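You operate a simulated robot arm through the tools that you are given. There is no shell and no other tool. Be economical: measure what you need, move in short steps, check, and stop when the job is done.

You are at the controls of a simulated two-armed robot. One attempt, no reset.

Task
On the top of the kitting table, fold the flat blue rag in half.

Only the result counts: the job must be done as asked and must still hold three seconds after the hand-in. Knocking over, shifting, dropping, spilling or breaking anything else fails it. Flat cloth is picked up by pressing the open fingertips on it (5 to 10 N) and closing them slowly along it; thin cloth reads only 2 to 8 mm in the jaws.

Robot
Two 7-joint arms with two-finger parallel grippers on one trunk, on a base that drives. Base frame: it is fixed to the floor where the robot stands at the start and does not move with it; the origin is under the middle of the robot, x ahead of it, y to its left, z up. Readings come in mm, degrees, newtons and seconds.
The left shoulder is at the start at [70, 163, 1120], the right one opposite. Places, roughly: top of the kitting table [600, 200, 800]. Payload 3.43 kg a hand.
The TCP of each hand is the grasp point between the finger pads, 34 mm short of the fingertips. In the tool frame z runs along the fingers and y along their closing line. Largest opening 128 mm; finger width 24, thickness 12; the body of the gripper, 48 by 130 mm, starts 96 mm behind the TCP.
Orientation is told as [roll, pitch, yaw] about the base's x, y, z axes, in that order, counted from this pose: with the fingers straight down and closing along the base's y, the tool's x points along the base's -x, its y along +y and its z along -z.

Tools
- The arms move only by the tool servo_tool. It takes "left_deltas", "right_deltas" or both (then of equal length, played together; a hand with none holds still); each is a list of rows, each an object (a shift or turn left out is 0, a gripper value left out holds the last) with "fingers": the gripper command, from -1 (fully open) to 1 (shut), values between in proportion; "travel": the shift along the tool's x, y, z in mm, a list of three; "dr": the turn, a rotation vector about the tool's x, y, z in degrees, a list of three. In form: [{"fingers": fingers, "travel": [tx, ty, tz], "dr": [rx, ry, rz]}, ...]. A call has 1 to 12 rows; each row is the pose to reach, as a shift and turn from the pose commanded when the call began, along the tool's axes at that moment. Each row takes 0.2 s and may step no farther than 50 mm and 8.6 degrees from the row before; otherwise, or with a gripper value out of range, the whole call is refused. Where a pose cannot be reached the arm comes as near as it can. A force on the tool above 40 N (or 10 N above the force at the start of the call, whichever is more), or a blocked arm, ends the call early, and 0.2 s more pass. Each finger travels about 153 mm/s and halts on what it meets, pressing with about 36 N; the grip force reading is that of the motor and also rises with nothing between the fingers. The clock runs only during rows and for 0.2 s after the last one: add rows that repeat a pose to give the fingers time. The reply holds the time, the measured pose of the TCP, the force on the tool along the base axes, the opening and the grip force, in the units named above and with some noise, with the torque about the TCP (base axes, N m) and any sound that the robot's microphone picked up.
- Cameras (640 x 400 px; columns grow to the right, rows downward): "scene" is now at [127.8, 8.6, 1327.9]; the picture's right is [0.12, -0.99, 0.00], its down [-0.75, -0.09, -0.65] and it looks along [0.65, 0.08, -0.76] (base axes); focal length 295 px, centre (320, 200). "left" rides on the left gripper at [76, 11, -160] in its tool frame; the picture's right is [-0.15, 0.99, 0.00], its down [-0.88, -0.13, -0.46] and it looks along [-0.45, -0.07, 0.89] (tool axes); focal length 234 px, centre (320, 200). "right" rides on the right gripper at [76, -11, -160] in its tool frame; the picture's right is [0.15, 0.99, 0.00], its down [-0.88, 0.13, -0.46] and it looks along [-0.45, 0.07, 0.89] (tool axes); focal length 234 px, centre (320, 200).
- camera(camera): a new picture of that camera. No time passes.
- slide_trunk(by): slides the trunk up (or, below 0, down) by that many mm; the arms and the scene camera ride with it, the base frame stays. It gives what a move gives, with no picture.
- roll_base(legs): drives the robot by 1 to 6 legs, each [ahead, left, turn to the left] in mm, mm and degrees, along the robot's own axes; the way and the turn of a leg run together, so that a leg with both is an arc; at most 1500 mm and 180 degrees a leg. The arms and the cameras ride along, it lands a little off, and it stops where it bumps. It gives what a move gives.
- head_to(pan, tilt): turns the head with the scene camera to pan (to the left, within 86 degrees either way) and tilt (down, from -29 to 69), counted from straight ahead of the robot. It gives what a move gives.
- point_at(camera, pixels): for up to 12 pixels [column, row] of the newest picture of that camera ("zoom" is the newest enlarged one), the place [x, y, z] in the base frame of the surface seen there, good to about 2 mm. No time passes.
- zoom(camera, box): a new picture of the part [left, top, right, bottom] of that camera's present view, enlarged. No time passes.
- job_done(): hands the job in; it is judged then, once.

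Keep the steps short. Do not move on a guess: measure, check each grasp and each placing, and mend mistakes. In all there are 80 turns and 62 pictures (those below and enlarged ones count). Leave the grippers open and the arms clear of the work at the hand-in unless told otherwise, and finish with a single line.

The tools are called after "Call:" by a JSON object that holds its "op" and its "data". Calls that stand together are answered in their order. servo_tool: Moves the arms, as the interface text tells. Its arguments: {"type":"object","properties":{"left_deltas":{"type":"array","items":{"type":"object","properties":{"fingers":{"type":"number"},"travel":{"type":"array","items":{"type":"number"}},"dr":{"type":"array","items":{"type":"number"}}}}},"right_deltas":{"type":"array","items":{"type":"object","properties":{"fingers":{"type":"number"},"travel":{"type":"array","items":{"type":"number"}},"dr":{"type":"array","items":{"type":"number"}}}}}},"required":[]} The other tools are called the same way: slide_trunk (by) slides the trunk up or down; roll_base (legs) drives the base; head_to (pan, tilt) turns the head that bears the scene camera; camera (camera) takes a picture; point_at (camera, pixels) gives the place of the surface under pixels of a picture; zoom (camera, box) takes an enlarged picture of a part of a camera's view; job_done () hands the job in.

At the start:

```text
time: 0.0
left_position: [465.6, 381.9, 1000.0]
left_ee_rot: [0.0, 0.0, 0.0]
left_force: [-0.4, 0.4, 0.1]
left_ft_torque: [-0.02, -0.03, 0.0]
left_width: 127.9
left_grip_force: 0.1
right_position: [441.9, -3.5, 948.5]
right_ee_rot: [0.1, 0.0, -0.1]
right_force: [0.2, 1.0, -0.3]
right_ft_torque: [0.0, -0.03, 0.01]
right_width: 128.0
right_grip_force: 0.0
trunk travel left (down, up): [-600.0, 340.0]
robot x, y, heading: [-0.4, -0.9, -0.1]
head pan, tilt: [6.8, 49.1]
```

scene: 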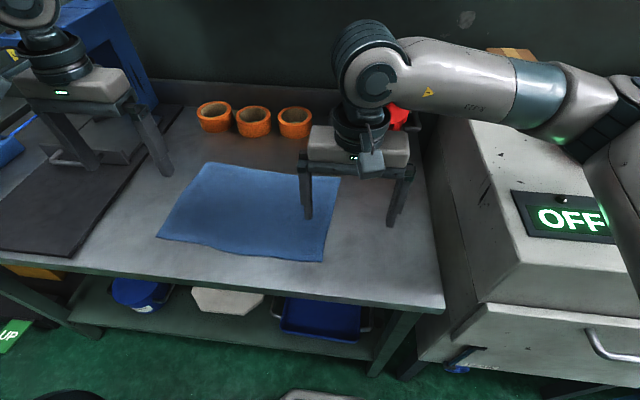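
right: 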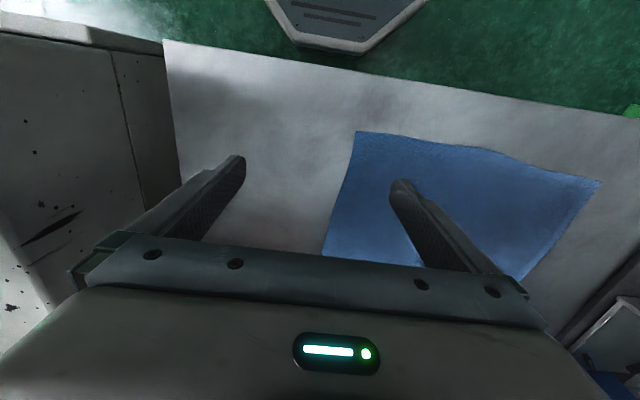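
left: 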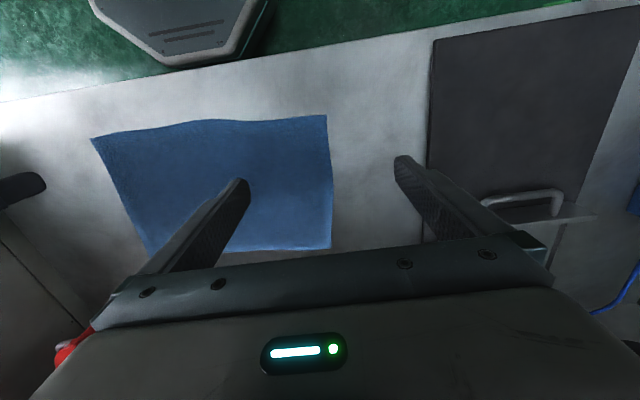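

I see the rag with scene corners near (157,240), (322,262), (340,178) and (205,163). I'll measure these, the edge midpoints and the table.

Call:
{"op": "point_at", "data": {"camera": "scene", "pixels": [[158, 239], [321, 261], [339, 179], [206, 164], [240, 249], [270, 170], [182, 200], [331, 220], [250, 210], [360, 250], [200, 270], [150, 190]]}}

Call:
{"op": "point_at", "data": {"camera": "left", "pixels": [[93, 139], [326, 116], [331, 248], [148, 250], [210, 122], [420, 200], [445, 190], [560, 210]]}}

```text
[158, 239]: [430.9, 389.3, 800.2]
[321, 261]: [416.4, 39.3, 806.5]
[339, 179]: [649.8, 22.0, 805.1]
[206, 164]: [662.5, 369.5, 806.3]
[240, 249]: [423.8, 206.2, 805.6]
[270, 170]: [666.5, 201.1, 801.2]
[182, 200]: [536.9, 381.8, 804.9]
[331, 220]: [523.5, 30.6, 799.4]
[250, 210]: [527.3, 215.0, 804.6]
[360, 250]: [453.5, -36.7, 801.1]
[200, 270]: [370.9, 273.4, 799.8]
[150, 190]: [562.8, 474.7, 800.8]
```

```text
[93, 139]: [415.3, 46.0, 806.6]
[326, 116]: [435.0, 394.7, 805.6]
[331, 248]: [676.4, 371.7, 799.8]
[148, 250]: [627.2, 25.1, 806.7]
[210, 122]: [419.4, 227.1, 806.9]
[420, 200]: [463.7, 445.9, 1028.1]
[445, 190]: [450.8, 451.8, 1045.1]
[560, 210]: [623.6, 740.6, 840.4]
```

The table is at z≈800 and the rag is about 350 (y) × 240 (x). I plan to lift both near corners, one per hand, and lay the near edge on the far edge. I'll zoom to refine the corners.

Call:
{"op": "zoom", "data": {"camera": "scene", "box": [140, 150, 360, 288]}}

```text
2.90 times, centred on (250, 219) of scene
```

zoom: 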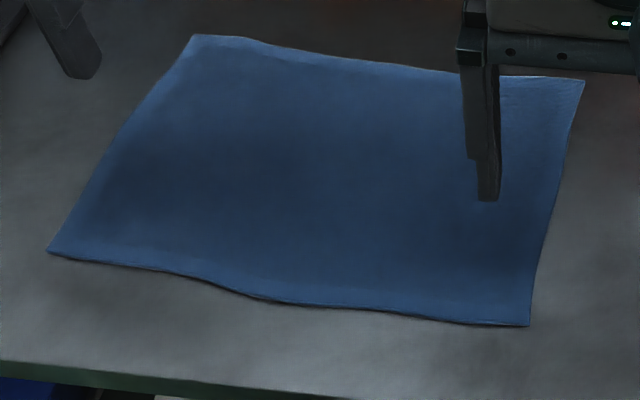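

Corners in the zoom are (50,251), (529,325), (583,82) and (193,36). I'll read points slightly inside each.

Call:
{"op": "point_at", "data": {"camera": "zoom", "pixels": [[53, 250], [527, 322], [581, 84], [195, 38], [100, 258], [150, 266], [200, 278], [260, 297], [400, 308], [470, 318], [300, 56], [440, 72]]}}

```text
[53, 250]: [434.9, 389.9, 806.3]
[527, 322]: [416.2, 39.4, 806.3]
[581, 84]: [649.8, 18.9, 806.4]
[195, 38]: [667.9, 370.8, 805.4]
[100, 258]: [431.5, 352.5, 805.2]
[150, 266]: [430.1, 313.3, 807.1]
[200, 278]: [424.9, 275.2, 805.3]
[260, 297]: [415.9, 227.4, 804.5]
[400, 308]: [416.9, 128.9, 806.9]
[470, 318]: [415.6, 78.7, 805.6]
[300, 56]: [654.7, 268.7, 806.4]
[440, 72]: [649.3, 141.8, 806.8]
```

Corners: NL (435,390), NR (416,39), FR (650,19), FL (668,371). Next I'll bring both hands over the near corners at TCP z=865, tips about 25 mm above the cloth, with a ~40 mm opening.

Call:
{"op": "servo_tool", "data": {"left_deltas": [{"travel": [6, -6, 34], "fingers": 0.375}, {"travel": [12, -12, 68]}, {"travel": [18, -18, 102]}, {"travel": [23.6, -25, 135]}, {"travel": [23.6, -25, 135]}], "right_deltas": [{"travel": [4, 19, 21], "fingers": 0.375}, {"travel": [8, 38, 42]}, {"travel": [12, 57, 63]}, {"travel": [15, 75.5, 83.5]}, {"travel": [15, 75.5, 83.5]}]}}

Call:
{"op": "camera", "data": {"camera": "scene"}}

```text
time: 1.2
left_position: [440.0, 357.9, 867.5]
left_ee_rot: [0.0, 0.1, 0.0]
left_force: [-0.1, -0.3, -0.1]
left_ft_torque: [0.0, -0.02, 0.0]
left_width: 39.9
left_grip_force: 0.0
right_position: [425.1, 71.9, 864.6]
right_ee_rot: [0.2, 0.0, -0.1]
right_force: [0.0, -0.1, 0.3]
right_ft_torque: [0.04, 0.05, 0.02]
right_width: 39.8
right_grip_force: 0.1
trunk travel left (down, up): [-600.0, 340.0]
robot x, y, heading: [-0.5, -0.5, -0.3]
head pan, tilt: [6.8, 49.1]
```

```text
57 pictures are left
```

scene: 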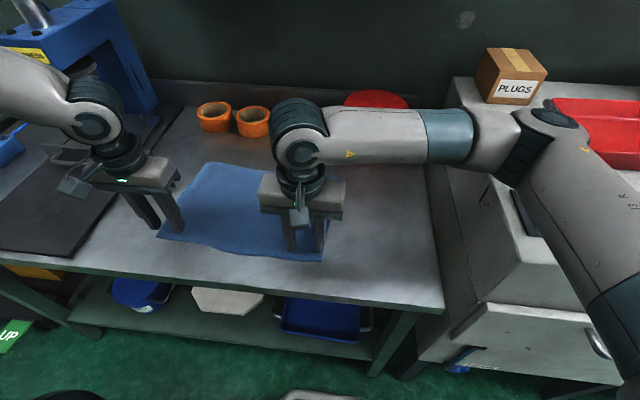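

Both hands are over the corners. I'll go down to about z=840 and watch the force.

Call:
{"op": "servo_tool", "data": {"left_deltas": [{"travel": [0, 0, 10]}, {"travel": [0, 0, 20]}, {"travel": [0, 0, 26]}], "right_deltas": [{"travel": [0, 0, 10]}, {"travel": [0, 0, 20]}, {"travel": [0, 0, 25]}]}}

Call:
{"op": "camera", "data": {"camera": "left"}}

Call:
{"op": "camera", "data": {"camera": "right"}}

```text
time: 2.0
left_position: [440.1, 357.0, 841.2]
left_ee_rot: [-0.1, 0.0, 0.0]
left_force: [-0.7, -0.2, -0.3]
left_ft_torque: [0.02, -0.02, -0.01]
left_width: 40.1
left_grip_force: 0.0
right_position: [425.4, 70.7, 839.2]
right_ee_rot: [0.0, 0.0, -0.1]
right_force: [-0.1, 1.1, -0.5]
right_ft_torque: [0.03, 0.03, -0.02]
right_width: 40.1
right_grip_force: 0.1
trunk travel left (down, up): [-600.0, 340.0]
robot x, y, heading: [3.1, 1.3, -0.0]
head pan, tilt: [6.8, 49.1]
```

```text
56 pictures are left
```

left: 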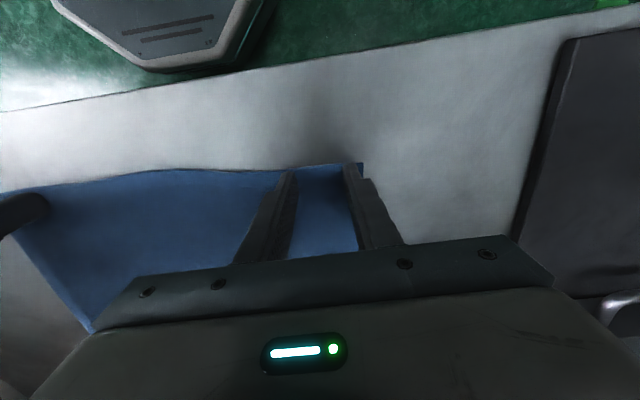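

```text
55 pictures are left
```

right: 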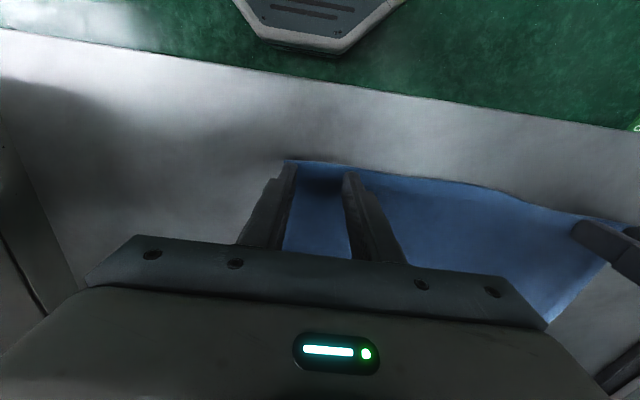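

The outer fingertips sit right at the corners, for example (352,165) left and (290,165) right. I'll move 4 mm further in and then press down in 2 mm steps.

Call:
{"op": "servo_tool", "data": {"left_deltas": [{"travel": [-4, -3, 0]}, {"travel": [-4, -3, 2]}, {"travel": [-4, -3, 4]}], "right_deltas": [{"travel": [-4, 3, 0]}, {"travel": [-4, 3, 1]}, {"travel": [-4, 3, 2]}]}}

```text
time: 2.8
left_position: [443.7, 354.3, 837.1]
left_ee_rot: [-0.1, -0.1, 0.0]
left_force: [-0.4, 1.1, 7.5]
left_ft_torque: [0.01, 0.03, 0.0]
left_width: 39.8
left_grip_force: 0.1
right_position: [429.1, 73.7, 839.0]
right_ee_rot: [0.0, 0.0, -0.2]
right_force: [0.1, 0.3, 0.4]
right_ft_torque: [-0.01, 0.0, 0.01]
right_width: 40.0
right_grip_force: 0.1
trunk travel left (down, up): [-600.0, 340.0]
robot x, y, heading: [-1.0, -1.2, 0.0]
head pan, tilt: [6.8, 49.1]
```

The left hand presses with 7.5 N, which is good. The right isn't touching yet, so it goes down 2 mm more.

Call:
{"op": "servo_tool", "data": {"right_deltas": [{"travel": [0, 0, 1]}, {"travel": [0, 0, 2]}]}}

```text
time: 3.4
left_position: [444.0, 355.3, 837.8]
left_ee_rot: [0.0, -0.1, 0.0]
left_force: [1.2, 0.6, 6.4]
left_ft_torque: [0.01, -0.06, 0.01]
left_width: 39.9
left_grip_force: 0.1
right_position: [428.9, 73.8, 835.6]
right_ee_rot: [0.1, -0.1, -0.2]
right_force: [-1.1, -0.1, 11.1]
right_ft_torque: [-0.05, 0.02, 0.01]
right_width: 39.8
right_grip_force: 0.0
trunk travel left (down, up): [-600.0, 340.0]
robot x, y, heading: [0.4, 0.6, 0.0]
head pan, tilt: [6.8, 49.1]
```

The right reads 11 N, so I'll ease it up 0.8 mm. Then both hands close slowly.

Call:
{"op": "servo_tool", "data": {"right_deltas": [{"travel": [0, 0, -0.7], "fingers": 0.375}, {"travel": [0, 0, -0.7], "fingers": 0.43}, {"travel": [0, 0, -0.7], "fingers": 0.49}, {"travel": [0, 0, -0.7], "fingers": 0.55}, {"travel": [0, 0, -0.7], "fingers": 0.61}, {"travel": [0, 0, -0.7], "fingers": 0.67}, {"travel": [0, 0, -0.7], "fingers": 0.73}, {"travel": [0, 0, -0.7], "fingers": 0.79}, {"travel": [0, 0, -0.7], "fingers": 0.85}, {"travel": [0, 0, -0.7], "fingers": 0.91}, {"travel": [0, 0, -0.7], "fingers": 1}, {"travel": [0, 0, -0.7], "fingers": 1}], "left_deltas": [{"fingers": 0.375}, {"fingers": 0.43}, {"fingers": 0.49}, {"fingers": 0.55}, {"fingers": 0.61}, {"fingers": 0.67}, {"fingers": 0.73}, {"fingers": 0.79}, {"fingers": 0.85}, {"fingers": 0.91}, {"fingers": 1}, {"fingers": 1}]}}

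Call:
{"op": "camera", "data": {"camera": "left"}}

Call:
{"op": "camera", "data": {"camera": "right"}}

```text
time: 6.0
left_position: [445.1, 353.3, 837.1]
left_ee_rot: [0.0, -0.1, -0.1]
left_force: [-0.1, -10.3, 8.6]
left_ft_torque: [-0.32, 0.0, -0.03]
left_width: 3.8
left_grip_force: 36.2
right_position: [430.4, 75.4, 838.5]
right_ee_rot: [0.0, 0.0, -0.1]
right_force: [1.7, 10.4, 6.2]
right_ft_torque: [0.34, -0.04, 0.0]
right_width: 3.5
right_grip_force: 35.7
trunk travel left (down, up): [-600.0, 340.0]
robot x, y, heading: [2.7, -5.0, 0.3]
head pan, tilt: [6.8, 49.1]
```

```text
54 pictures are left
```

left: 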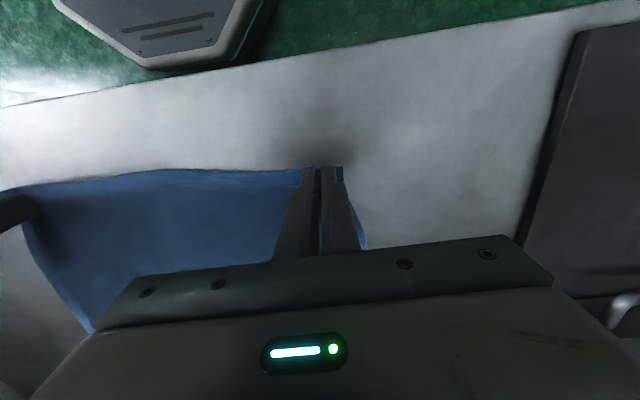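

```text
53 pictures are left
```

right: 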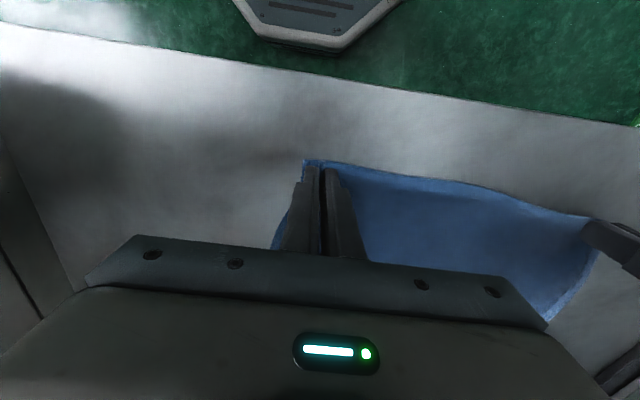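

Both jaws hold cloth (3.8 and 3.5 mm), with about 10 N of tension between the hands. I'll bring them 4 mm inward each and lift 25 mm to check.

Call:
{"op": "servo_tool", "data": {"left_deltas": [{"travel": [0, -3, -3], "fingers": 1}, {"travel": [0, -4, -10]}, {"travel": [0, -4, -18]}, {"travel": [0, -4, -25]}], "right_deltas": [{"travel": [0, 3, -3], "fingers": 1}, {"travel": [0, 4, -10]}, {"travel": [0, 4, -18]}, {"travel": [0, 4, -25]}]}}

Call:
{"op": "camera", "data": {"camera": "scene"}}

```text
time: 7.0
left_position: [442.9, 351.3, 861.4]
left_ee_rot: [0.0, 0.0, 0.0]
left_force: [0.0, -3.4, 0.7]
left_ft_torque: [-0.09, -0.02, -0.03]
left_width: 4.0
left_grip_force: 35.5
right_position: [429.5, 77.9, 862.0]
right_ee_rot: [0.0, 0.0, -0.1]
right_force: [-0.2, 4.3, -0.5]
right_ft_torque: [0.1, -0.01, 0.04]
right_width: 3.4
right_grip_force: 36.1
trunk travel left (down, up): [-600.0, 340.0]
robot x, y, heading: [2.5, 0.0, 0.0]
head pan, tilt: [6.8, 49.1]
```

```text
52 pictures are left
```

scene: 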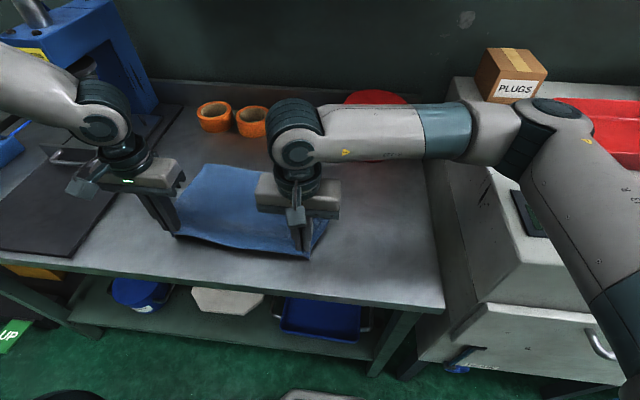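

The cloth is held by both hands. Before carrying it forward I'll check where the orange rolls stand.

Call:
{"op": "point_at", "data": {"camera": "scene", "pixels": [[215, 131], [253, 134], [212, 104], [253, 108], [345, 103], [300, 190]]}}

```text
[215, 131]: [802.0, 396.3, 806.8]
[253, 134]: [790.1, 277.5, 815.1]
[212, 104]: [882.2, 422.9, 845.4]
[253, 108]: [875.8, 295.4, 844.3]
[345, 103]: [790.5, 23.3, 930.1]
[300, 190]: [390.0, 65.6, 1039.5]
```

The rolls start at x≥790 and the hands finish near x≈657, so they are clear. There is a red thing near (790,23,930) that I'll watch. I'll do the first half of the arc, to the middle and up.

Call:
{"op": "servo_tool", "data": {"left_deltas": [{"travel": [-8, 0, -14]}, {"travel": [-18, -1, -28]}, {"travel": [-30, -2, -40]}, {"travel": [-46, -3, -53]}, {"travel": [-65, -4, -63]}, {"travel": [-86, -5.5, -70]}, {"travel": [-107, -7, -73]}], "right_deltas": [{"travel": [-8, -1, -14]}, {"travel": [-18, -2, -28]}, {"travel": [-30, -3, -40]}, {"travel": [-46, -5, -53]}, {"travel": [-65, -7, -63]}, {"travel": [-86, -9, -70]}, {"travel": [-106, -11, -73]}]}}

Call:
{"op": "camera", "data": {"camera": "scene"}}

```text
time: 8.6
left_position: [554.5, 343.4, 933.0]
left_ee_rot: [0.0, 0.0, 0.0]
left_force: [0.4, -4.2, -0.6]
left_ft_torque: [-0.07, 0.02, -0.07]
left_width: 4.1
left_grip_force: 35.9
right_position: [535.9, 68.6, 934.1]
right_ee_rot: [0.1, 0.0, -0.1]
right_force: [0.5, 4.3, -0.5]
right_ft_torque: [0.13, 0.01, -0.02]
right_width: 3.4
right_grip_force: 36.0
trunk travel left (down, up): [-600.0, 340.0]
robot x, y, heading: [0.7, 4.1, -0.0]
head pan, tilt: [6.8, 49.1]
```

```text
51 pictures are left
```

scene: 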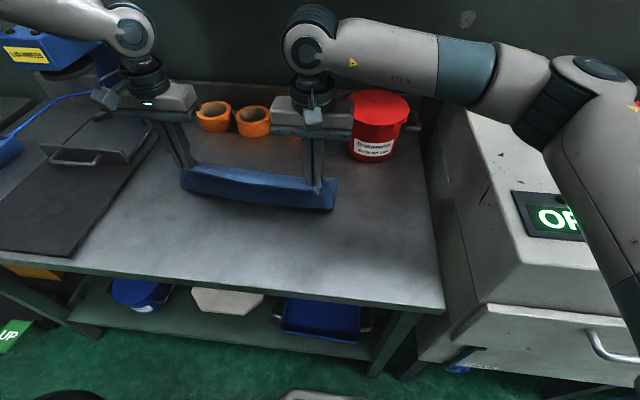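

The arc is going well, but a red canister stands at (378,125) beyond the right hand. I'll measure it.

Call:
{"op": "point_at", "data": {"camera": "scene", "pixels": [[373, 158], [352, 140], [375, 122], [378, 100], [350, 115], [190, 185], [333, 205], [260, 197], [405, 125]]}}

```text
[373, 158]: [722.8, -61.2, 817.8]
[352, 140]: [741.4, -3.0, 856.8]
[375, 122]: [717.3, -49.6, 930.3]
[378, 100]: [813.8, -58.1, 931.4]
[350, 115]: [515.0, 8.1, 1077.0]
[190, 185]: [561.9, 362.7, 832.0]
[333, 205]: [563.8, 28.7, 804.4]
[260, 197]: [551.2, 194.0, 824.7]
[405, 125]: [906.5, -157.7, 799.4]
```

The canister's front is at x≈717, and the right gripper body will reach only x≈664, so it is clear. Next is the second half of the arc, down to TCP z≈848.

Call:
{"op": "servo_tool", "data": {"left_deltas": [{"travel": [-20, -1, 2]}, {"travel": [-40, -2.5, 8]}, {"travel": [-60, -4, 18]}, {"travel": [-77, -5, 31]}, {"travel": [-90, -6, 46]}, {"travel": [-98, -6.5, 61]}, {"travel": [-103, -7, 75]}, {"travel": [-104, -7, 84]}, {"travel": [-104, -7, 84]}], "right_deltas": [{"travel": [-20, -2.5, 2]}, {"travel": [-40, -5, 8]}, {"travel": [-60, -7.5, 18]}, {"travel": [-77, -9, 31]}, {"travel": [-90, -11, 46]}, {"travel": [-98, -12, 61]}, {"travel": [-103, -13, 75]}, {"travel": [-104, -13, 84]}, {"travel": [-104, -13, 84]}]}}

Call:
{"op": "camera", "data": {"camera": "scene"}}

Call:
{"op": "camera", "data": {"camera": "left"}}

Call:
{"op": "camera", "data": {"camera": "right"}}

```text
time: 10.6
left_position: [655.6, 337.1, 848.9]
left_ee_rot: [-0.1, 0.0, 0.1]
left_force: [-0.7, -14.5, 0.6]
left_ft_torque: [-0.52, 0.02, -0.05]
left_width: 4.2
left_grip_force: 36.3
right_position: [638.5, 54.2, 849.1]
right_ee_rot: [0.0, 0.0, -0.1]
right_force: [0.9, 14.4, 0.7]
right_ft_torque: [0.49, -0.04, 0.04]
right_width: 3.7
right_grip_force: 36.3
trunk travel left (down, up): [-600.0, 340.0]
robot x, y, heading: [0.8, -1.8, -0.1]
head pan, tilt: [6.8, 49.1]
```

```text
50 pictures are left
```

scene: 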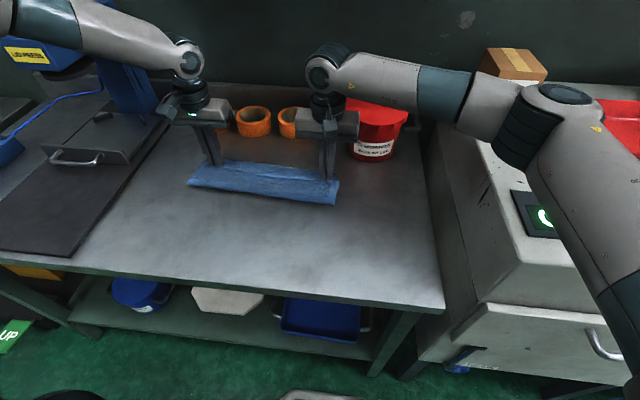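

```text
49 pictures are left
```

left: 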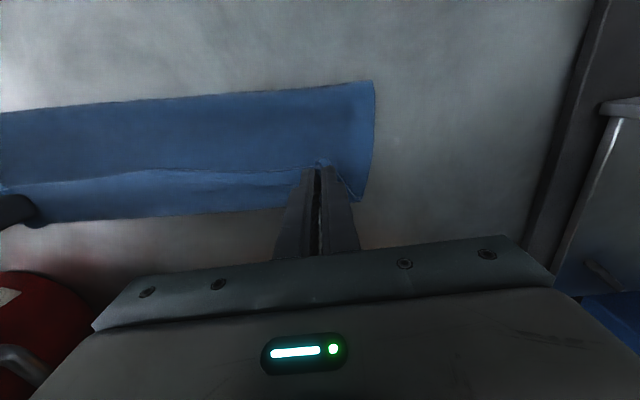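

```text
48 pictures are left
```

right: 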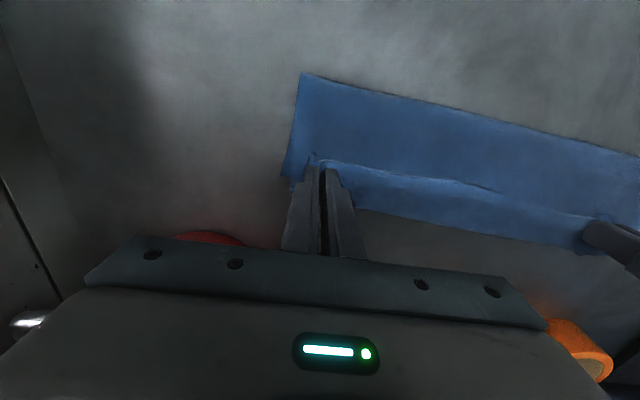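

The near edge is now over the far half, but a strip beyond it is still visible. I'll measure the upper edge, far edge and fold line.

Call:
{"op": "point_at", "data": {"camera": "left", "pixels": [[150, 168], [150, 174], [150, 213], [240, 172], [240, 207], [318, 162], [357, 198], [370, 85], [150, 105], [270, 90], [355, 175]]}}

Call:
{"op": "point_at", "data": {"camera": "right", "pixels": [[302, 76], [285, 176], [325, 162], [420, 176], [480, 188], [420, 218], [480, 230], [420, 100], [540, 200], [540, 242]]}}

Call:
{"op": "zoom", "data": {"camera": "scene", "box": [170, 140, 362, 260]}}

```text
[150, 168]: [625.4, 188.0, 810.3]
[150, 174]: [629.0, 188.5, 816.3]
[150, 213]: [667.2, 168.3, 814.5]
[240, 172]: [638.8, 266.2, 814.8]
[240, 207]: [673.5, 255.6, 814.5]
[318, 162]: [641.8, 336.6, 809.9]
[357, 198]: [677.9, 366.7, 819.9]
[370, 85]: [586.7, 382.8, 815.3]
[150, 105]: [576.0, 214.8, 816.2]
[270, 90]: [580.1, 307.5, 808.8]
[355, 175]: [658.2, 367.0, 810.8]
```

```text
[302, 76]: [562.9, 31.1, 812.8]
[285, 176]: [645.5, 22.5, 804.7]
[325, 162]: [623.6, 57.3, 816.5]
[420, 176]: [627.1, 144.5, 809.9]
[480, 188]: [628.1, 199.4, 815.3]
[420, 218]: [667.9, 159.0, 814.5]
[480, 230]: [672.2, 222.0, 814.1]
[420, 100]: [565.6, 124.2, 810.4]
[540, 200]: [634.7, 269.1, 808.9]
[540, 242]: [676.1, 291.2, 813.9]
```

```text
3.33 times, centred on (266, 200) of scene
```

zoom: 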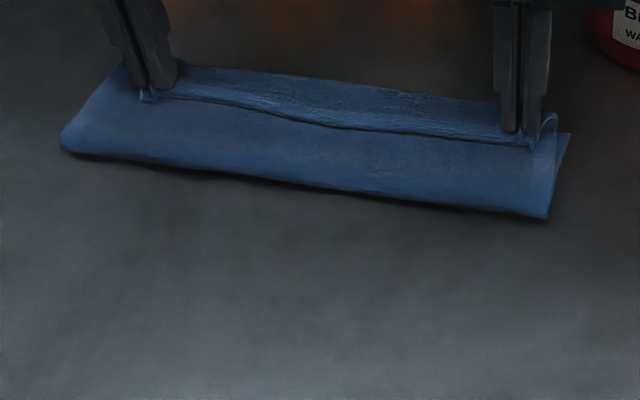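

I read it like this. The upper layer is slack: the fold sits at x≈575 instead of about 550, and the near edge has curled back to x≈632. I won't release here. I'll lift the hands back along the arc to reset the fold, bringing them 3 mm closer to each other to ease the 14 N tension.

Call:
{"op": "servo_tool", "data": {"left_deltas": [{"travel": [4, -2, -20]}, {"travel": [12, -3, -40]}, {"travel": [28, -3, -58]}, {"travel": [50, -3, -70]}, {"travel": [75, -3, -72]}, {"travel": [100, -2, -68]}, {"travel": [125, 0, -60]}, {"travel": [145, 0, -50]}, {"travel": [145, 0, -50]}], "right_deltas": [{"travel": [4, 2, -20]}, {"travel": [12, 3, -40]}, {"travel": [28, 4, -58]}, {"travel": [50, 6, -70]}, {"travel": [75, 9, -72]}, {"travel": [100, 12, -68]}, {"travel": [125, 15, -60]}, {"travel": [145, 18, -50]}, {"travel": [145, 18, -50]}]}}

Call:
{"op": "zoom", "data": {"camera": "scene", "box": [130, 130, 370, 280]}}

```text
time: 12.6
left_position: [512.6, 338.2, 899.9]
left_ee_rot: [0.0, 0.0, 0.0]
left_force: [0.0, 0.2, -1.5]
left_ft_torque: [0.05, -0.01, -0.02]
left_width: 4.1
left_grip_force: 35.8
right_position: [495.7, 71.8, 901.6]
right_ee_rot: [0.1, 0.1, -0.1]
right_force: [0.7, 0.0, 0.2]
right_ft_torque: [-0.01, 0.01, -0.01]
right_width: 3.2
right_grip_force: 36.1
trunk travel left (down, up): [-600.0, 340.0]
robot x, y, heading: [-1.1, -2.1, 0.3]
head pan, tilt: [6.8, 49.1]
```

```text
2.67 times, centred on (250, 205) of scene
```

zoom: 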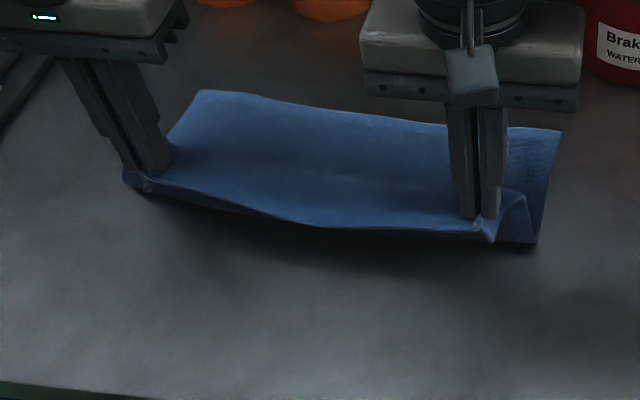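

The far half is still in place, with its corners at scene (206,164) and (340,179), and the near edge hangs freely. I'll carry it forward again below the taut radius. This time both hands lean forward 40° (fingers toward the robot), so the edge points up instead of curling under.

Call:
{"op": "servo_tool", "data": {"left_deltas": [{"travel": [-20, 0, -9], "dr": [0, 8, 0]}, {"travel": [-37, 0, -12], "dr": [0, 16, 0]}, {"travel": [-55, 0, -14], "dr": [0, 24, 0]}, {"travel": [-73, 0, -12], "dr": [0, 32, 0]}, {"travel": [-91, 0, -9], "dr": [0, 40, 0]}, {"travel": [-104, 0, -7], "dr": [0, 40, 0]}, {"travel": [-104, 0, -7], "dr": [0, 40, 0]}], "right_deltas": [{"travel": [-20, -2, -9], "dr": [0, 8, 0]}, {"travel": [-37, -4, -12], "dr": [0, 16, 0]}, {"travel": [-55, -6, -14], "dr": [0, 24, 0]}, {"travel": [-73, -8, -12], "dr": [0, 32, 0]}, {"travel": [-91, -9, -9], "dr": [0, 40, 0]}, {"travel": [-104, -9, -7], "dr": [0, 40, 0]}, {"travel": [-104, -9, -7], "dr": [0, 40, 0]}]}}

Call:
{"op": "zoom", "data": {"camera": "scene", "box": [130, 130, 370, 280]}}

Call:
{"op": "camera", "data": {"camera": "right"}}

```text
time: 14.2
left_position: [561.8, 353.2, 930.5]
left_ee_rot: [-0.3, 39.8, -0.2]
left_force: [3.8, -29.6, -2.2]
left_ft_torque: [-0.81, -0.15, 0.62]
left_width: 4.4
left_grip_force: 36.1
left hand out of reach, approached as far as the arm can: row 5, 6, 7
right_position: [598.0, 66.2, 908.0]
right_ee_rot: [0.3, 40.1, 0.2]
right_force: [-3.3, 28.3, 1.7]
right_ft_torque: [0.79, 0.15, -0.62]
right_width: 3.9
right_grip_force: 36.3
trunk travel left (down, up): [-600.0, 340.0]
robot x, y, heading: [-0.9, 4.1, 0.0]
head pan, tilt: [6.8, 49.1]
```

```text
2.67 times, centred on (250, 205) of scene
```

zoom: 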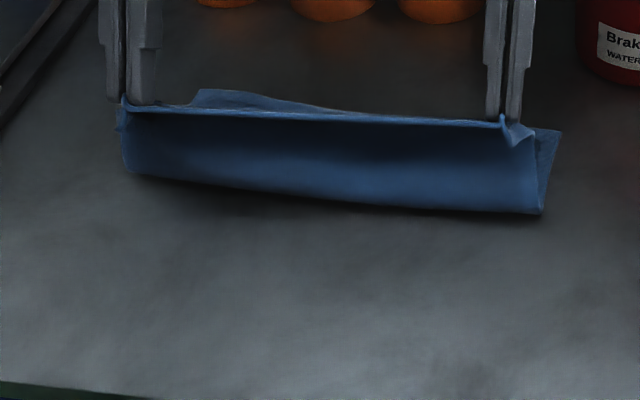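

```text
44 pictures are left
```

right: 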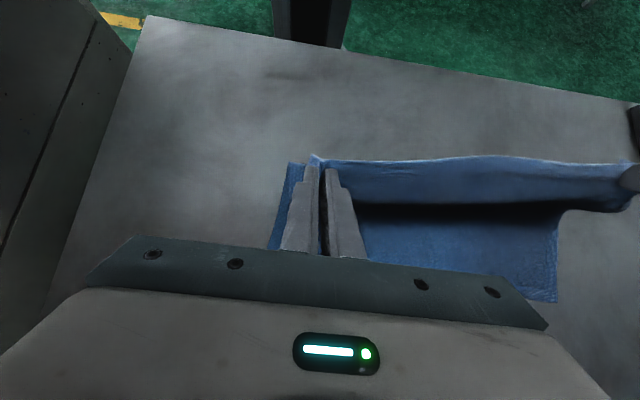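

The edge stands upright nicely now, but the left arm ran out of reach at 40° tilt, at (562,353,930), and is pulling on the cloth with 30 N. I'll reduce the left tilt to 25° and see where it settles.

Call:
{"op": "servo_tool", "data": {"left_deltas": [{"dr": [0, -5, 0]}, {"dr": [0, -10, 0]}, {"dr": [0, -15, 0]}, {"dr": [0, -15, 0]}]}}

Call:
{"op": "zoom", "data": {"camera": "scene", "box": [130, 130, 370, 280]}}

```text
time: 15.2
left_position: [560.3, 354.3, 929.9]
left_ee_rot: [-0.2, 25.0, 0.0]
left_force: [3.2, -31.5, -1.8]
left_ft_torque: [-1.02, -0.12, 0.4]
left_width: 4.7
left_grip_force: 35.5
right_position: [600.5, 65.7, 909.7]
right_ee_rot: [0.2, 40.0, 0.1]
right_force: [-3.7, 31.7, 1.6]
right_ft_torque: [0.88, 0.14, -0.67]
right_width: 4.4
right_grip_force: 35.5
trunk travel left (down, up): [-600.0, 340.0]
robot x, y, heading: [-0.5, -2.3, 0.0]
head pan, tilt: [6.8, 49.1]
```

```text
2.67 times, centred on (250, 205) of scene
```

zoom: 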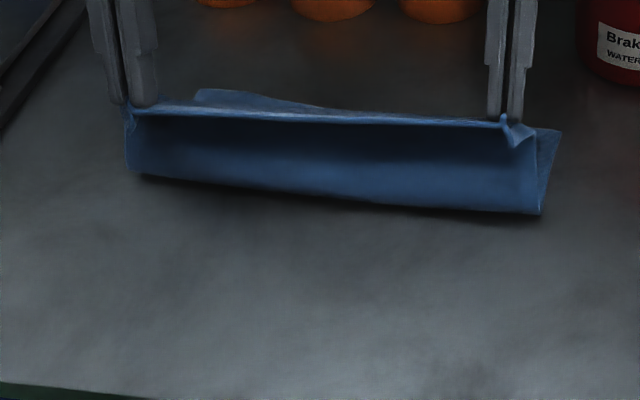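

The left hand is at (560,354,930) with 25° tilt. I'll move it inward to relieve tension, then forward to about (608,340,912).

Call:
{"op": "servo_tool", "data": {"left_deltas": [{"travel": [-3, -10, 0]}, {"travel": [-18, -14, -1]}, {"travel": [-35, -14, -3]}, {"travel": [-51, -14, -4]}, {"travel": [-51, -14, -4]}]}}

Call:
{"op": "zoom", "data": {"camera": "scene", "box": [130, 130, 370, 280]}}

```text
time: 16.4
left_position: [606.7, 340.3, 912.5]
left_ee_rot: [-0.1, 24.9, -0.1]
left_force: [-1.2, -6.3, -0.8]
left_ft_torque: [-0.2, 0.03, 0.05]
left_width: 4.2
left_grip_force: 35.9
right_position: [599.8, 63.5, 909.4]
right_ee_rot: [0.1, 39.9, -0.1]
right_force: [0.8, 6.0, 0.0]
right_ft_torque: [0.18, -0.04, -0.12]
right_width: 3.6
right_grip_force: 36.3
trunk travel left (down, up): [-600.0, 340.0]
robot x, y, heading: [1.1, -1.0, -0.3]
head pan, tilt: [6.8, 49.1]
```

```text
2.67 times, centred on (250, 205) of scene
```

zoom: 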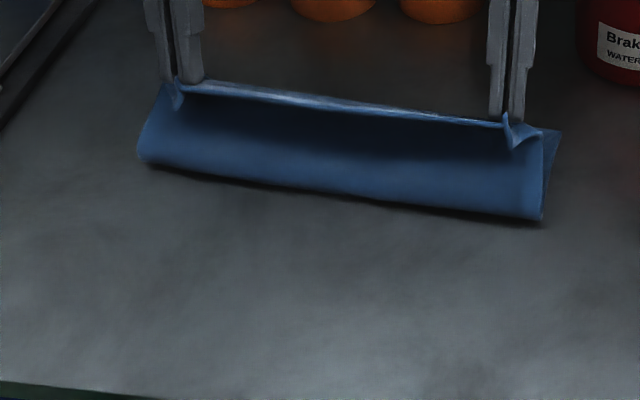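

The edge now points up with the cloth bulging behind it. I'll measure the fold base.

Call:
{"op": "point_at", "data": {"camera": "zoom", "pixels": [[150, 165], [240, 182], [340, 200], [440, 211], [538, 218], [300, 100], [200, 84], [480, 121], [557, 140], [300, 160]]}}

```text
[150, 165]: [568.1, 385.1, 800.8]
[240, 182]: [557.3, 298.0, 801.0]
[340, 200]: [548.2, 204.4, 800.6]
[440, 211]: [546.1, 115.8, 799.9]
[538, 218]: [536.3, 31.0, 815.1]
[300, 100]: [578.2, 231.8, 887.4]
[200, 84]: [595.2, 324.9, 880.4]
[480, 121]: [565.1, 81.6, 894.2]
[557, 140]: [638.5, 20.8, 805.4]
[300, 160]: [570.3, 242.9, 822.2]
```

The fold line runs from about x≈536 (right) to about 565 (left), close to the 533–551 target. I'll continue forward and down to about 40 mm above the lower layer, cutting the right tilt to 25° to stay clear of the canister.

Call:
{"op": "servo_tool", "data": {"left_deltas": [{"travel": [-14, -1, 4]}, {"travel": [-28, -2, 8]}, {"travel": [-42, -3, 13]}, {"travel": [-57, -3, 17.6]}, {"travel": [-57, -3, 17.6]}], "right_deltas": [{"travel": [-12, -2, 1], "dr": [0, -4, 0]}, {"travel": [-25, -4, 3], "dr": [0, -8, 0]}, {"travel": [-38, -6, 4], "dr": [0, -12, 0]}, {"travel": [-50.6, -7, 5.8], "dr": [0, -15, 0]}, {"travel": [-50.6, -7, 5.8], "dr": [0, -15, 0]}]}}

Call:
{"op": "zoom", "data": {"camera": "scene", "box": [130, 130, 370, 280]}}

Call:
{"op": "camera", "data": {"camera": "left"}}

```text
time: 17.6
left_position: [611.3, 349.5, 892.4]
left_ee_rot: [-0.3, 24.9, 0.0]
left_force: [1.8, -32.6, -2.8]
left_ft_torque: [-1.09, -0.09, 0.42]
left_width: 4.6
left_grip_force: 36.0
left hand out of reach, approached as far as the arm can: row 1, 2, 3, 4, 5
right_position: [632.7, 59.3, 869.6]
right_ee_rot: [0.2, 24.9, 0.3]
right_force: [-3.0, 33.6, 2.6]
right_ft_torque: [1.08, 0.13, -0.46]
right_width: 3.9
right_grip_force: 36.1
trunk travel left (down, up): [-600.0, 340.0]
robot x, y, heading: [-1.2, 3.3, -0.0]
head pan, tilt: [6.8, 49.1]
```

```text
2.67 times, centred on (250, 205) of scene
```

zoom: 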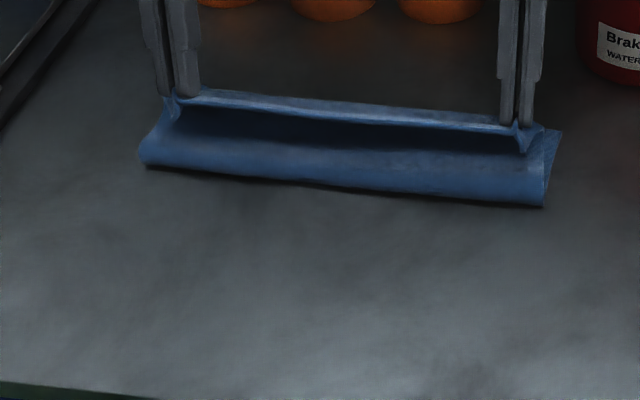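

```text
40 pictures are left
```

left: 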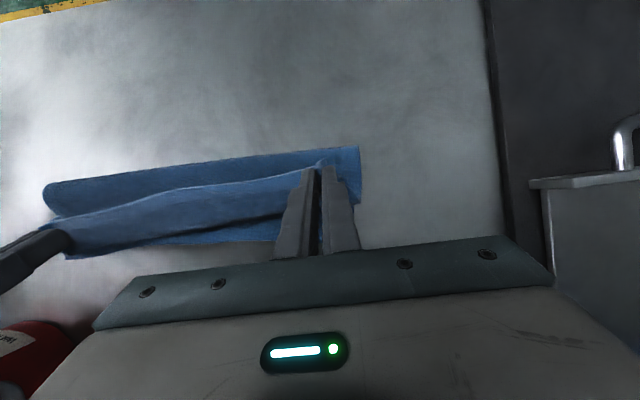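

The left arm is limited again at 25° tilt and tension has risen to 33 N. I'll reduce the left tilt to 10°, move it inward, and then go forward to about (641,338,876).

Call:
{"op": "servo_tool", "data": {"left_deltas": [{"travel": [0, -8, 0], "dr": [0, -7, 0]}, {"travel": [0, -11, 0], "dr": [0, -14, 0]}, {"travel": [-12, -11, 0], "dr": [0, -15, 0]}, {"travel": [-23, -11, 1], "dr": [0, -15, 0]}, {"travel": [-34, -11, 2], "dr": [0, -15, 0]}, {"travel": [-34, -11, 2], "dr": [0, -15, 0]}]}}

Call:
{"op": "zoom", "data": {"camera": "scene", "box": [130, 130, 370, 280]}}

Call:
{"op": "camera", "data": {"camera": "left"}}

```text
time: 19.0
left_position: [637.9, 341.2, 876.8]
left_ee_rot: [0.0, 10.0, 0.0]
left_force: [-1.0, -20.6, -0.5]
left_ft_torque: [-0.68, 0.04, 0.07]
left_width: 4.2
left_grip_force: 36.4
right_position: [633.8, 56.1, 870.2]
right_ee_rot: [0.1, 25.0, -0.1]
right_force: [1.3, 20.9, 0.7]
right_ft_torque: [0.66, -0.04, -0.32]
right_width: 3.9
right_grip_force: 36.1
trunk travel left (down, up): [-600.0, 340.0]
robot x, y, heading: [0.1, 0.2, 0.1]
head pan, tilt: [6.8, 49.1]
```

```text
2.67 times, centred on (250, 205) of scene
```

zoom: 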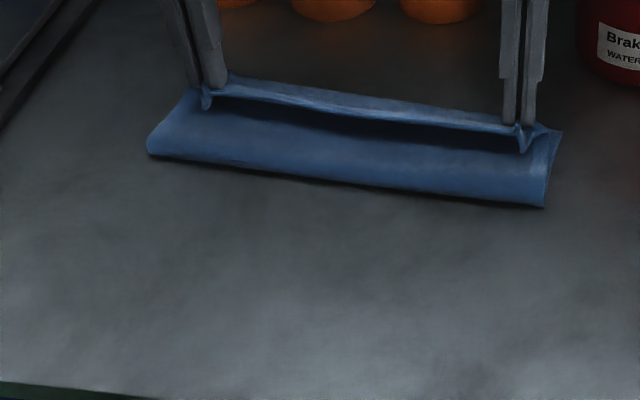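

```text
38 pictures are left
```

left: 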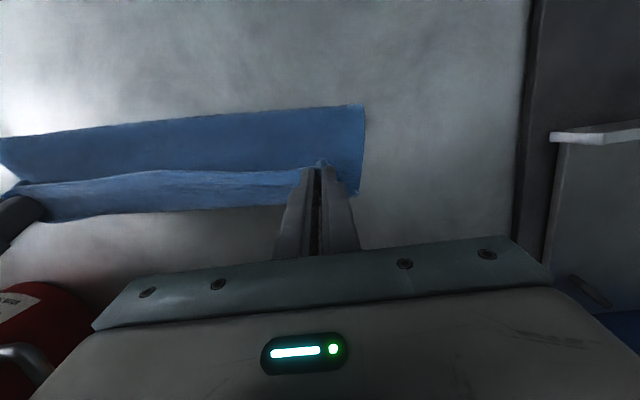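

Tension is still 20 N. I'll move both hands 4 mm inward, go slightly forward and down, and then measure the fold before releasing.

Call:
{"op": "servo_tool", "data": {"left_deltas": [{"travel": [-4, -3, 3]}, {"travel": [-8, -4, 6]}, {"travel": [-10, -4, 8]}, {"travel": [-10, -4, 8]}], "right_deltas": [{"travel": [-4, 3, 0]}, {"travel": [-8, 4, 0]}, {"travel": [-10, 4, 0]}, {"travel": [-10, 4, 0]}]}}

Call:
{"op": "zoom", "data": {"camera": "scene", "box": [130, 130, 370, 280]}}

```text
time: 20.0
left_position: [646.4, 339.7, 867.0]
left_ee_rot: [0.0, 10.0, 0.0]
left_force: [-0.3, -11.1, -0.8]
left_ft_torque: [-0.36, 0.03, 0.04]
left_width: 4.0
left_grip_force: 35.9
right_position: [642.1, 59.4, 866.8]
right_ee_rot: [-0.1, 25.1, -0.1]
right_force: [1.5, 10.9, -0.5]
right_ft_torque: [0.32, -0.02, -0.15]
right_width: 3.4
right_grip_force: 36.0
trunk travel left (down, up): [-600.0, 340.0]
robot x, y, heading: [-1.5, -0.1, -0.1]
head pan, tilt: [6.8, 49.1]
```

```text
2.67 times, centred on (250, 205) of scene
```

zoom: 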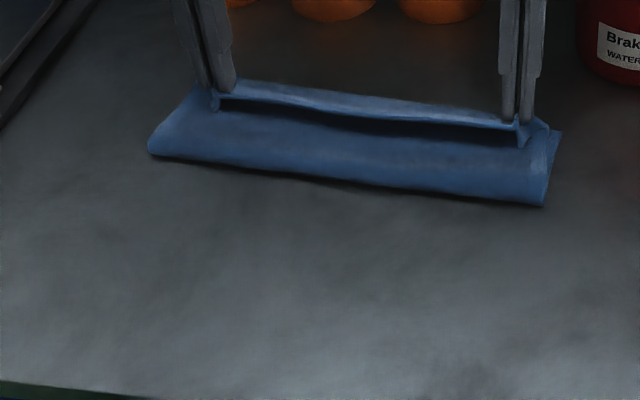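

Call:
{"op": "point_at", "data": {"camera": "zoom", "pixels": [[155, 157], [250, 170], [340, 183], [440, 194], [535, 203], [300, 112], [300, 94], [400, 108], [557, 135], [300, 145]]}}

```text
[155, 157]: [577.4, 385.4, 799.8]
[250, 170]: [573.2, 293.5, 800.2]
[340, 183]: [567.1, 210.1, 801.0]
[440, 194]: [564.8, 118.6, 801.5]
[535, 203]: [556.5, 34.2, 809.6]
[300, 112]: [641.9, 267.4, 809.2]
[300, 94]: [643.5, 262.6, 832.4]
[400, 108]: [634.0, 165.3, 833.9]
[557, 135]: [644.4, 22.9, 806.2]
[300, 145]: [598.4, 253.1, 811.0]
```

The fold has crept to x≈557–577, about 24 mm too far, because the hands went too far forward for the length still tucked in the hairpin. I'll pull back and up so the fold rolls back, then lower with the tips around x≈590.

Call:
{"op": "servo_tool", "data": {"left_deltas": [{"travel": [20, 0, -10]}, {"travel": [40, 0, -20]}, {"travel": [60, 0, -22]}, {"travel": [80, 0, -21.5]}, {"travel": [80, 0, -21.5]}, {"travel": [72, 0, -12]}, {"travel": [64, 0, -3]}, {"travel": [55, 0, 4.7]}, {"travel": [55, 0, 4.7]}], "right_deltas": [{"travel": [20, 0, -4]}, {"travel": [40, 0, -6]}, {"travel": [60, 0, -4]}, {"travel": [82, 0, 0]}, {"travel": [82, 0, 0]}, {"travel": [72, 0, 6]}, {"travel": [62, 0, 12]}, {"travel": [52, 0, 18.8]}, {"travel": [52, 0, 18.8]}]}}

Call:
{"op": "zoom", "data": {"camera": "scene", "box": [130, 130, 370, 280]}}

```text
time: 22.0
left_position: [590.8, 339.3, 871.9]
left_ee_rot: [0.0, 9.9, 0.0]
left_force: [-1.0, -9.3, 0.2]
left_ft_torque: [-0.34, 0.03, 0.0]
left_width: 4.3
left_grip_force: 36.5
right_position: [587.9, 59.9, 871.2]
right_ee_rot: [0.1, 25.0, -0.2]
right_force: [0.5, 9.2, -0.3]
right_ft_torque: [0.31, -0.02, -0.13]
right_width: 3.5
right_grip_force: 35.7
trunk travel left (down, up): [-600.0, 340.0]
robot x, y, heading: [-1.4, 0.1, 0.1]
head pan, tilt: [6.8, 49.1]
```

```text
2.67 times, centred on (250, 205) of scene
```

zoom: 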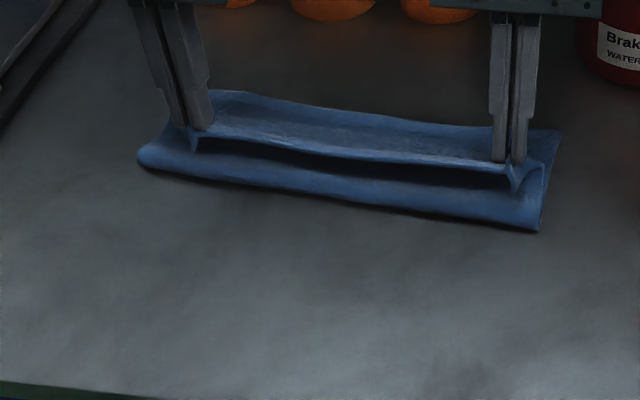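

Call:
{"op": "point_at", "data": {"camera": "zoom", "pixels": [[145, 166], [250, 186], [340, 205], [440, 219], [530, 229], [300, 150], [300, 190], [400, 125], [230, 95], [555, 137]]}}

Call:
{"op": "camera", "data": {"camera": "left"}}

Call:
{"op": "camera", "data": {"camera": "right"}}

```text
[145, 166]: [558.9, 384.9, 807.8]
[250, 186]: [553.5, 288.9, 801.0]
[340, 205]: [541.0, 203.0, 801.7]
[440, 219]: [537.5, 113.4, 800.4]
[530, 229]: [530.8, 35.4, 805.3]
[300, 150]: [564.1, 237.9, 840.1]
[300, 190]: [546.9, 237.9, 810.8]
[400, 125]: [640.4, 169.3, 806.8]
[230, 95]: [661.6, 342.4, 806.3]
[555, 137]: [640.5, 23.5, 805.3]
```

```text
35 pictures are left
```

left: 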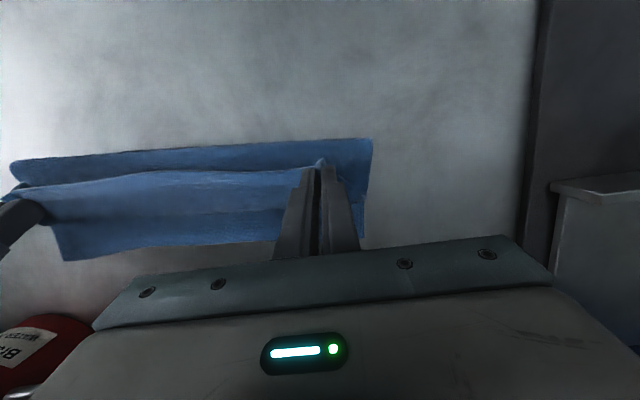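

```text
34 pictures are left
```

right: 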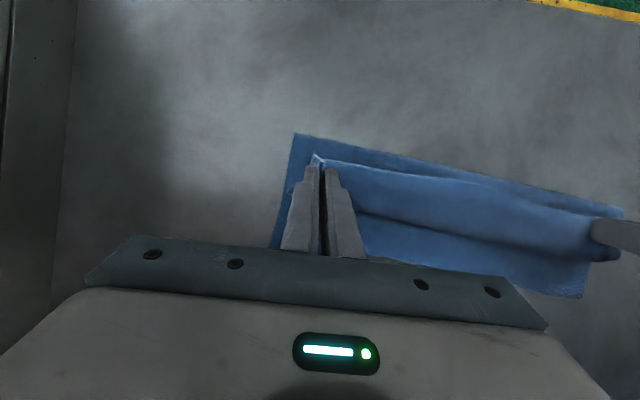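

The fold line is now good (559→531), but the edge points back toward the robot, so it must be laid with more forward lean. The left arm lacks reach for that: its wrist limit works out at x≈705. A small base move forward could help, so I'll look down to check clearance to the table.

Call:
{"op": "head_to", "data": {"pan": 0, "tilt": 69}}

Call:
{"op": "camera", "data": {"camera": "scene"}}

```text
time: 22.8
left_position: [591.2, 339.2, 872.0]
left_ee_rot: [0.0, 10.0, 0.0]
left_force: [-1.1, -9.9, -0.8]
left_ft_torque: [-0.32, 0.01, 0.01]
left_width: 4.2
left_grip_force: 36.1
right_position: [587.2, 59.4, 870.6]
right_ee_rot: [0.1, 25.0, -0.1]
right_force: [0.9, 9.7, 0.1]
right_ft_torque: [0.26, -0.01, -0.18]
right_width: 3.6
right_grip_force: 36.3
trunk travel left (down, up): [-600.0, 340.0]
robot x, y, heading: [-2.3, 1.4, -0.0]
head pan, tilt: [0.0, 68.8]
```

```text
33 pictures are left
```

scene: 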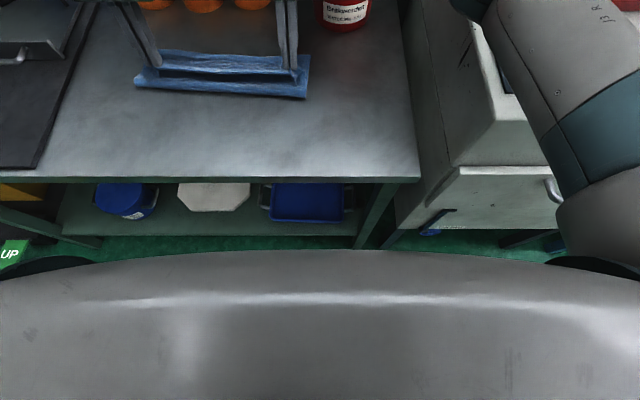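

Call:
{"op": "point_at", "data": {"camera": "scene", "pixels": [[320, 246], [320, 256], [250, 182], [360, 246], [395, 246], [600, 262], [60, 262], [95, 246], [450, 250], [320, 300], [290, 235]]}}

```text
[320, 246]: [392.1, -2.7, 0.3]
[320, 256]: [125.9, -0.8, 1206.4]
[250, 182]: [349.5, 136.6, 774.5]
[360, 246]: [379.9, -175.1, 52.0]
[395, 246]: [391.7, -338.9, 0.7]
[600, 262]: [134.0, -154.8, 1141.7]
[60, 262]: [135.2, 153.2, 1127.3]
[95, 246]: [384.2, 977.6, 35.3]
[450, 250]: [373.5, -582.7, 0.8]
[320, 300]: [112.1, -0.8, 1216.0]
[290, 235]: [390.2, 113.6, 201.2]
```

There is little room at the table, so I won't drive. Instead I'll return to the stance that worked earlier: tips about 75 mm up, left tilt 25° and right 40°, cloth leaning forward with the edge up. From there I can release so it flops forward. I'll restore the head view and move there.

Call:
{"op": "head_to", "data": {"pan": 6.8, "tilt": 49.1}}

Call:
{"op": "servo_tool", "data": {"left_deltas": [{"travel": [0, 0, -12], "dr": [0, 5, 0]}, {"travel": [-2, -1, -24], "dr": [0, 10, 0]}, {"travel": [-4, -2, -31], "dr": [0, 15, 0]}, {"travel": [-6.9, -2, -35.8], "dr": [0, 15, 0]}, {"travel": [-6.9, -2, -35.8], "dr": [0, 15, 0]}], "right_deltas": [{"travel": [3, 0, -12], "dr": [0, 5, 0]}, {"travel": [6, 1, -22], "dr": [0, 10, 0]}, {"travel": [9, 2, -30], "dr": [0, 15, 0]}, {"travel": [10.3, 2, -33.8], "dr": [0, 15, 0]}, {"travel": [10.3, 2, -33.8], "dr": [0, 15, 0]}]}}

Call:
{"op": "zoom", "data": {"camera": "scene", "box": [130, 130, 370, 280]}}

```text
time: 23.7
left_position: [590.2, 339.1, 871.1]
left_ee_rot: [0.0, 10.0, 0.0]
left_force: [-0.4, -9.5, 1.6]
left_ft_torque: [-0.32, 0.05, 0.0]
left_width: 4.2
left_grip_force: 35.8
right_position: [588.4, 60.8, 870.7]
right_ee_rot: [0.1, 25.0, -0.1]
right_force: [0.0, 9.4, 0.9]
right_ft_torque: [0.29, 0.0, -0.13]
right_width: 3.7
right_grip_force: 36.2
trunk travel left (down, up): [-600.0, 340.0]
robot x, y, heading: [-0.5, -1.1, 0.1]
head pan, tilt: [6.8, 49.1]
```

```text
time: 24.9
left_position: [603.7, 336.6, 906.7]
left_ee_rot: [0.0, 25.0, 0.0]
left_force: [-0.9, -5.9, 0.7]
left_ft_torque: [-0.15, 0.05, 0.04]
left_width: 4.4
left_grip_force: 35.9
right_position: [594.0, 61.9, 906.8]
right_ee_rot: [0.0, 40.0, -0.2]
right_force: [0.5, 4.3, -0.4]
right_ft_torque: [0.11, 0.01, -0.08]
right_width: 3.5
right_grip_force: 36.2
trunk travel left (down, up): [-600.0, 340.0]
robot x, y, heading: [1.1, -0.8, 0.1]
head pan, tilt: [6.8, 49.1]
```

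```text
2.67 times, centred on (250, 205) of scene
```

zoom: 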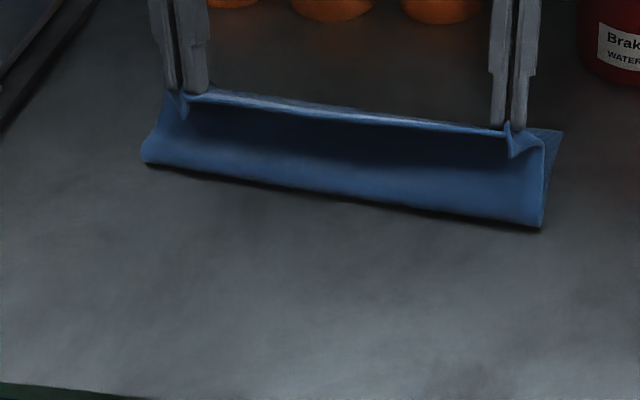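

This is the right stance: edge upright, cloth leaning forward, about 5 N tension. I'll open the fingers while nudging forward.

Call:
{"op": "servo_tool", "data": {"left_deltas": [{"travel": [-5, 0, 0], "fingers": 0.3}, {"travel": [-8, 0, -6], "fingers": 0.3}, {"travel": [-8, 0, -20], "fingers": 0.3}, {"travel": [-8, 0, -20], "fingers": 0.3}], "right_deltas": [{"travel": [-5, 0, 0], "fingers": 0.3}, {"travel": [-8, 0, -6], "fingers": 0.3}, {"travel": [-8, 0, -20], "fingers": 0.3}, {"travel": [-8, 0, -20], "fingers": 0.3}]}}

Call:
{"op": "zoom", "data": {"camera": "scene", "box": [130, 130, 370, 280]}}

Call:
{"op": "camera", "data": {"camera": "right"}}

```text
time: 25.9
left_position: [618.1, 338.2, 921.0]
left_ee_rot: [0.0, 25.0, 0.0]
left_force: [0.7, -0.2, 0.9]
left_ft_torque: [0.0, 0.0, 0.01]
left_width: 44.7
left_grip_force: 0.2
right_position: [611.6, 59.2, 917.3]
right_ee_rot: [0.2, 40.0, 0.1]
right_force: [-0.3, 0.5, 0.4]
right_ft_torque: [0.0, 0.01, 0.01]
right_width: 44.7
right_grip_force: 0.0
trunk travel left (down, up): [-600.0, 340.0]
robot x, y, heading: [-2.0, -3.3, -0.4]
head pan, tilt: [6.8, 49.1]
```

```text
2.67 times, centred on (250, 205) of scene
```

zoom: 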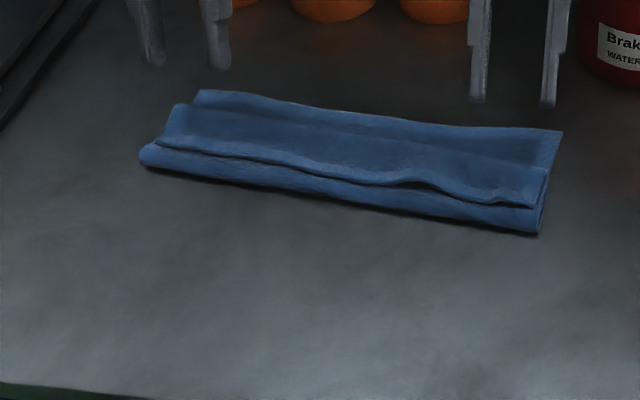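

```text
30 pictures are left
```

right: 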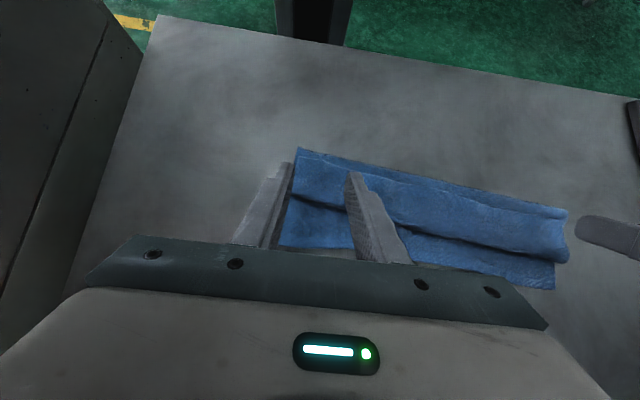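

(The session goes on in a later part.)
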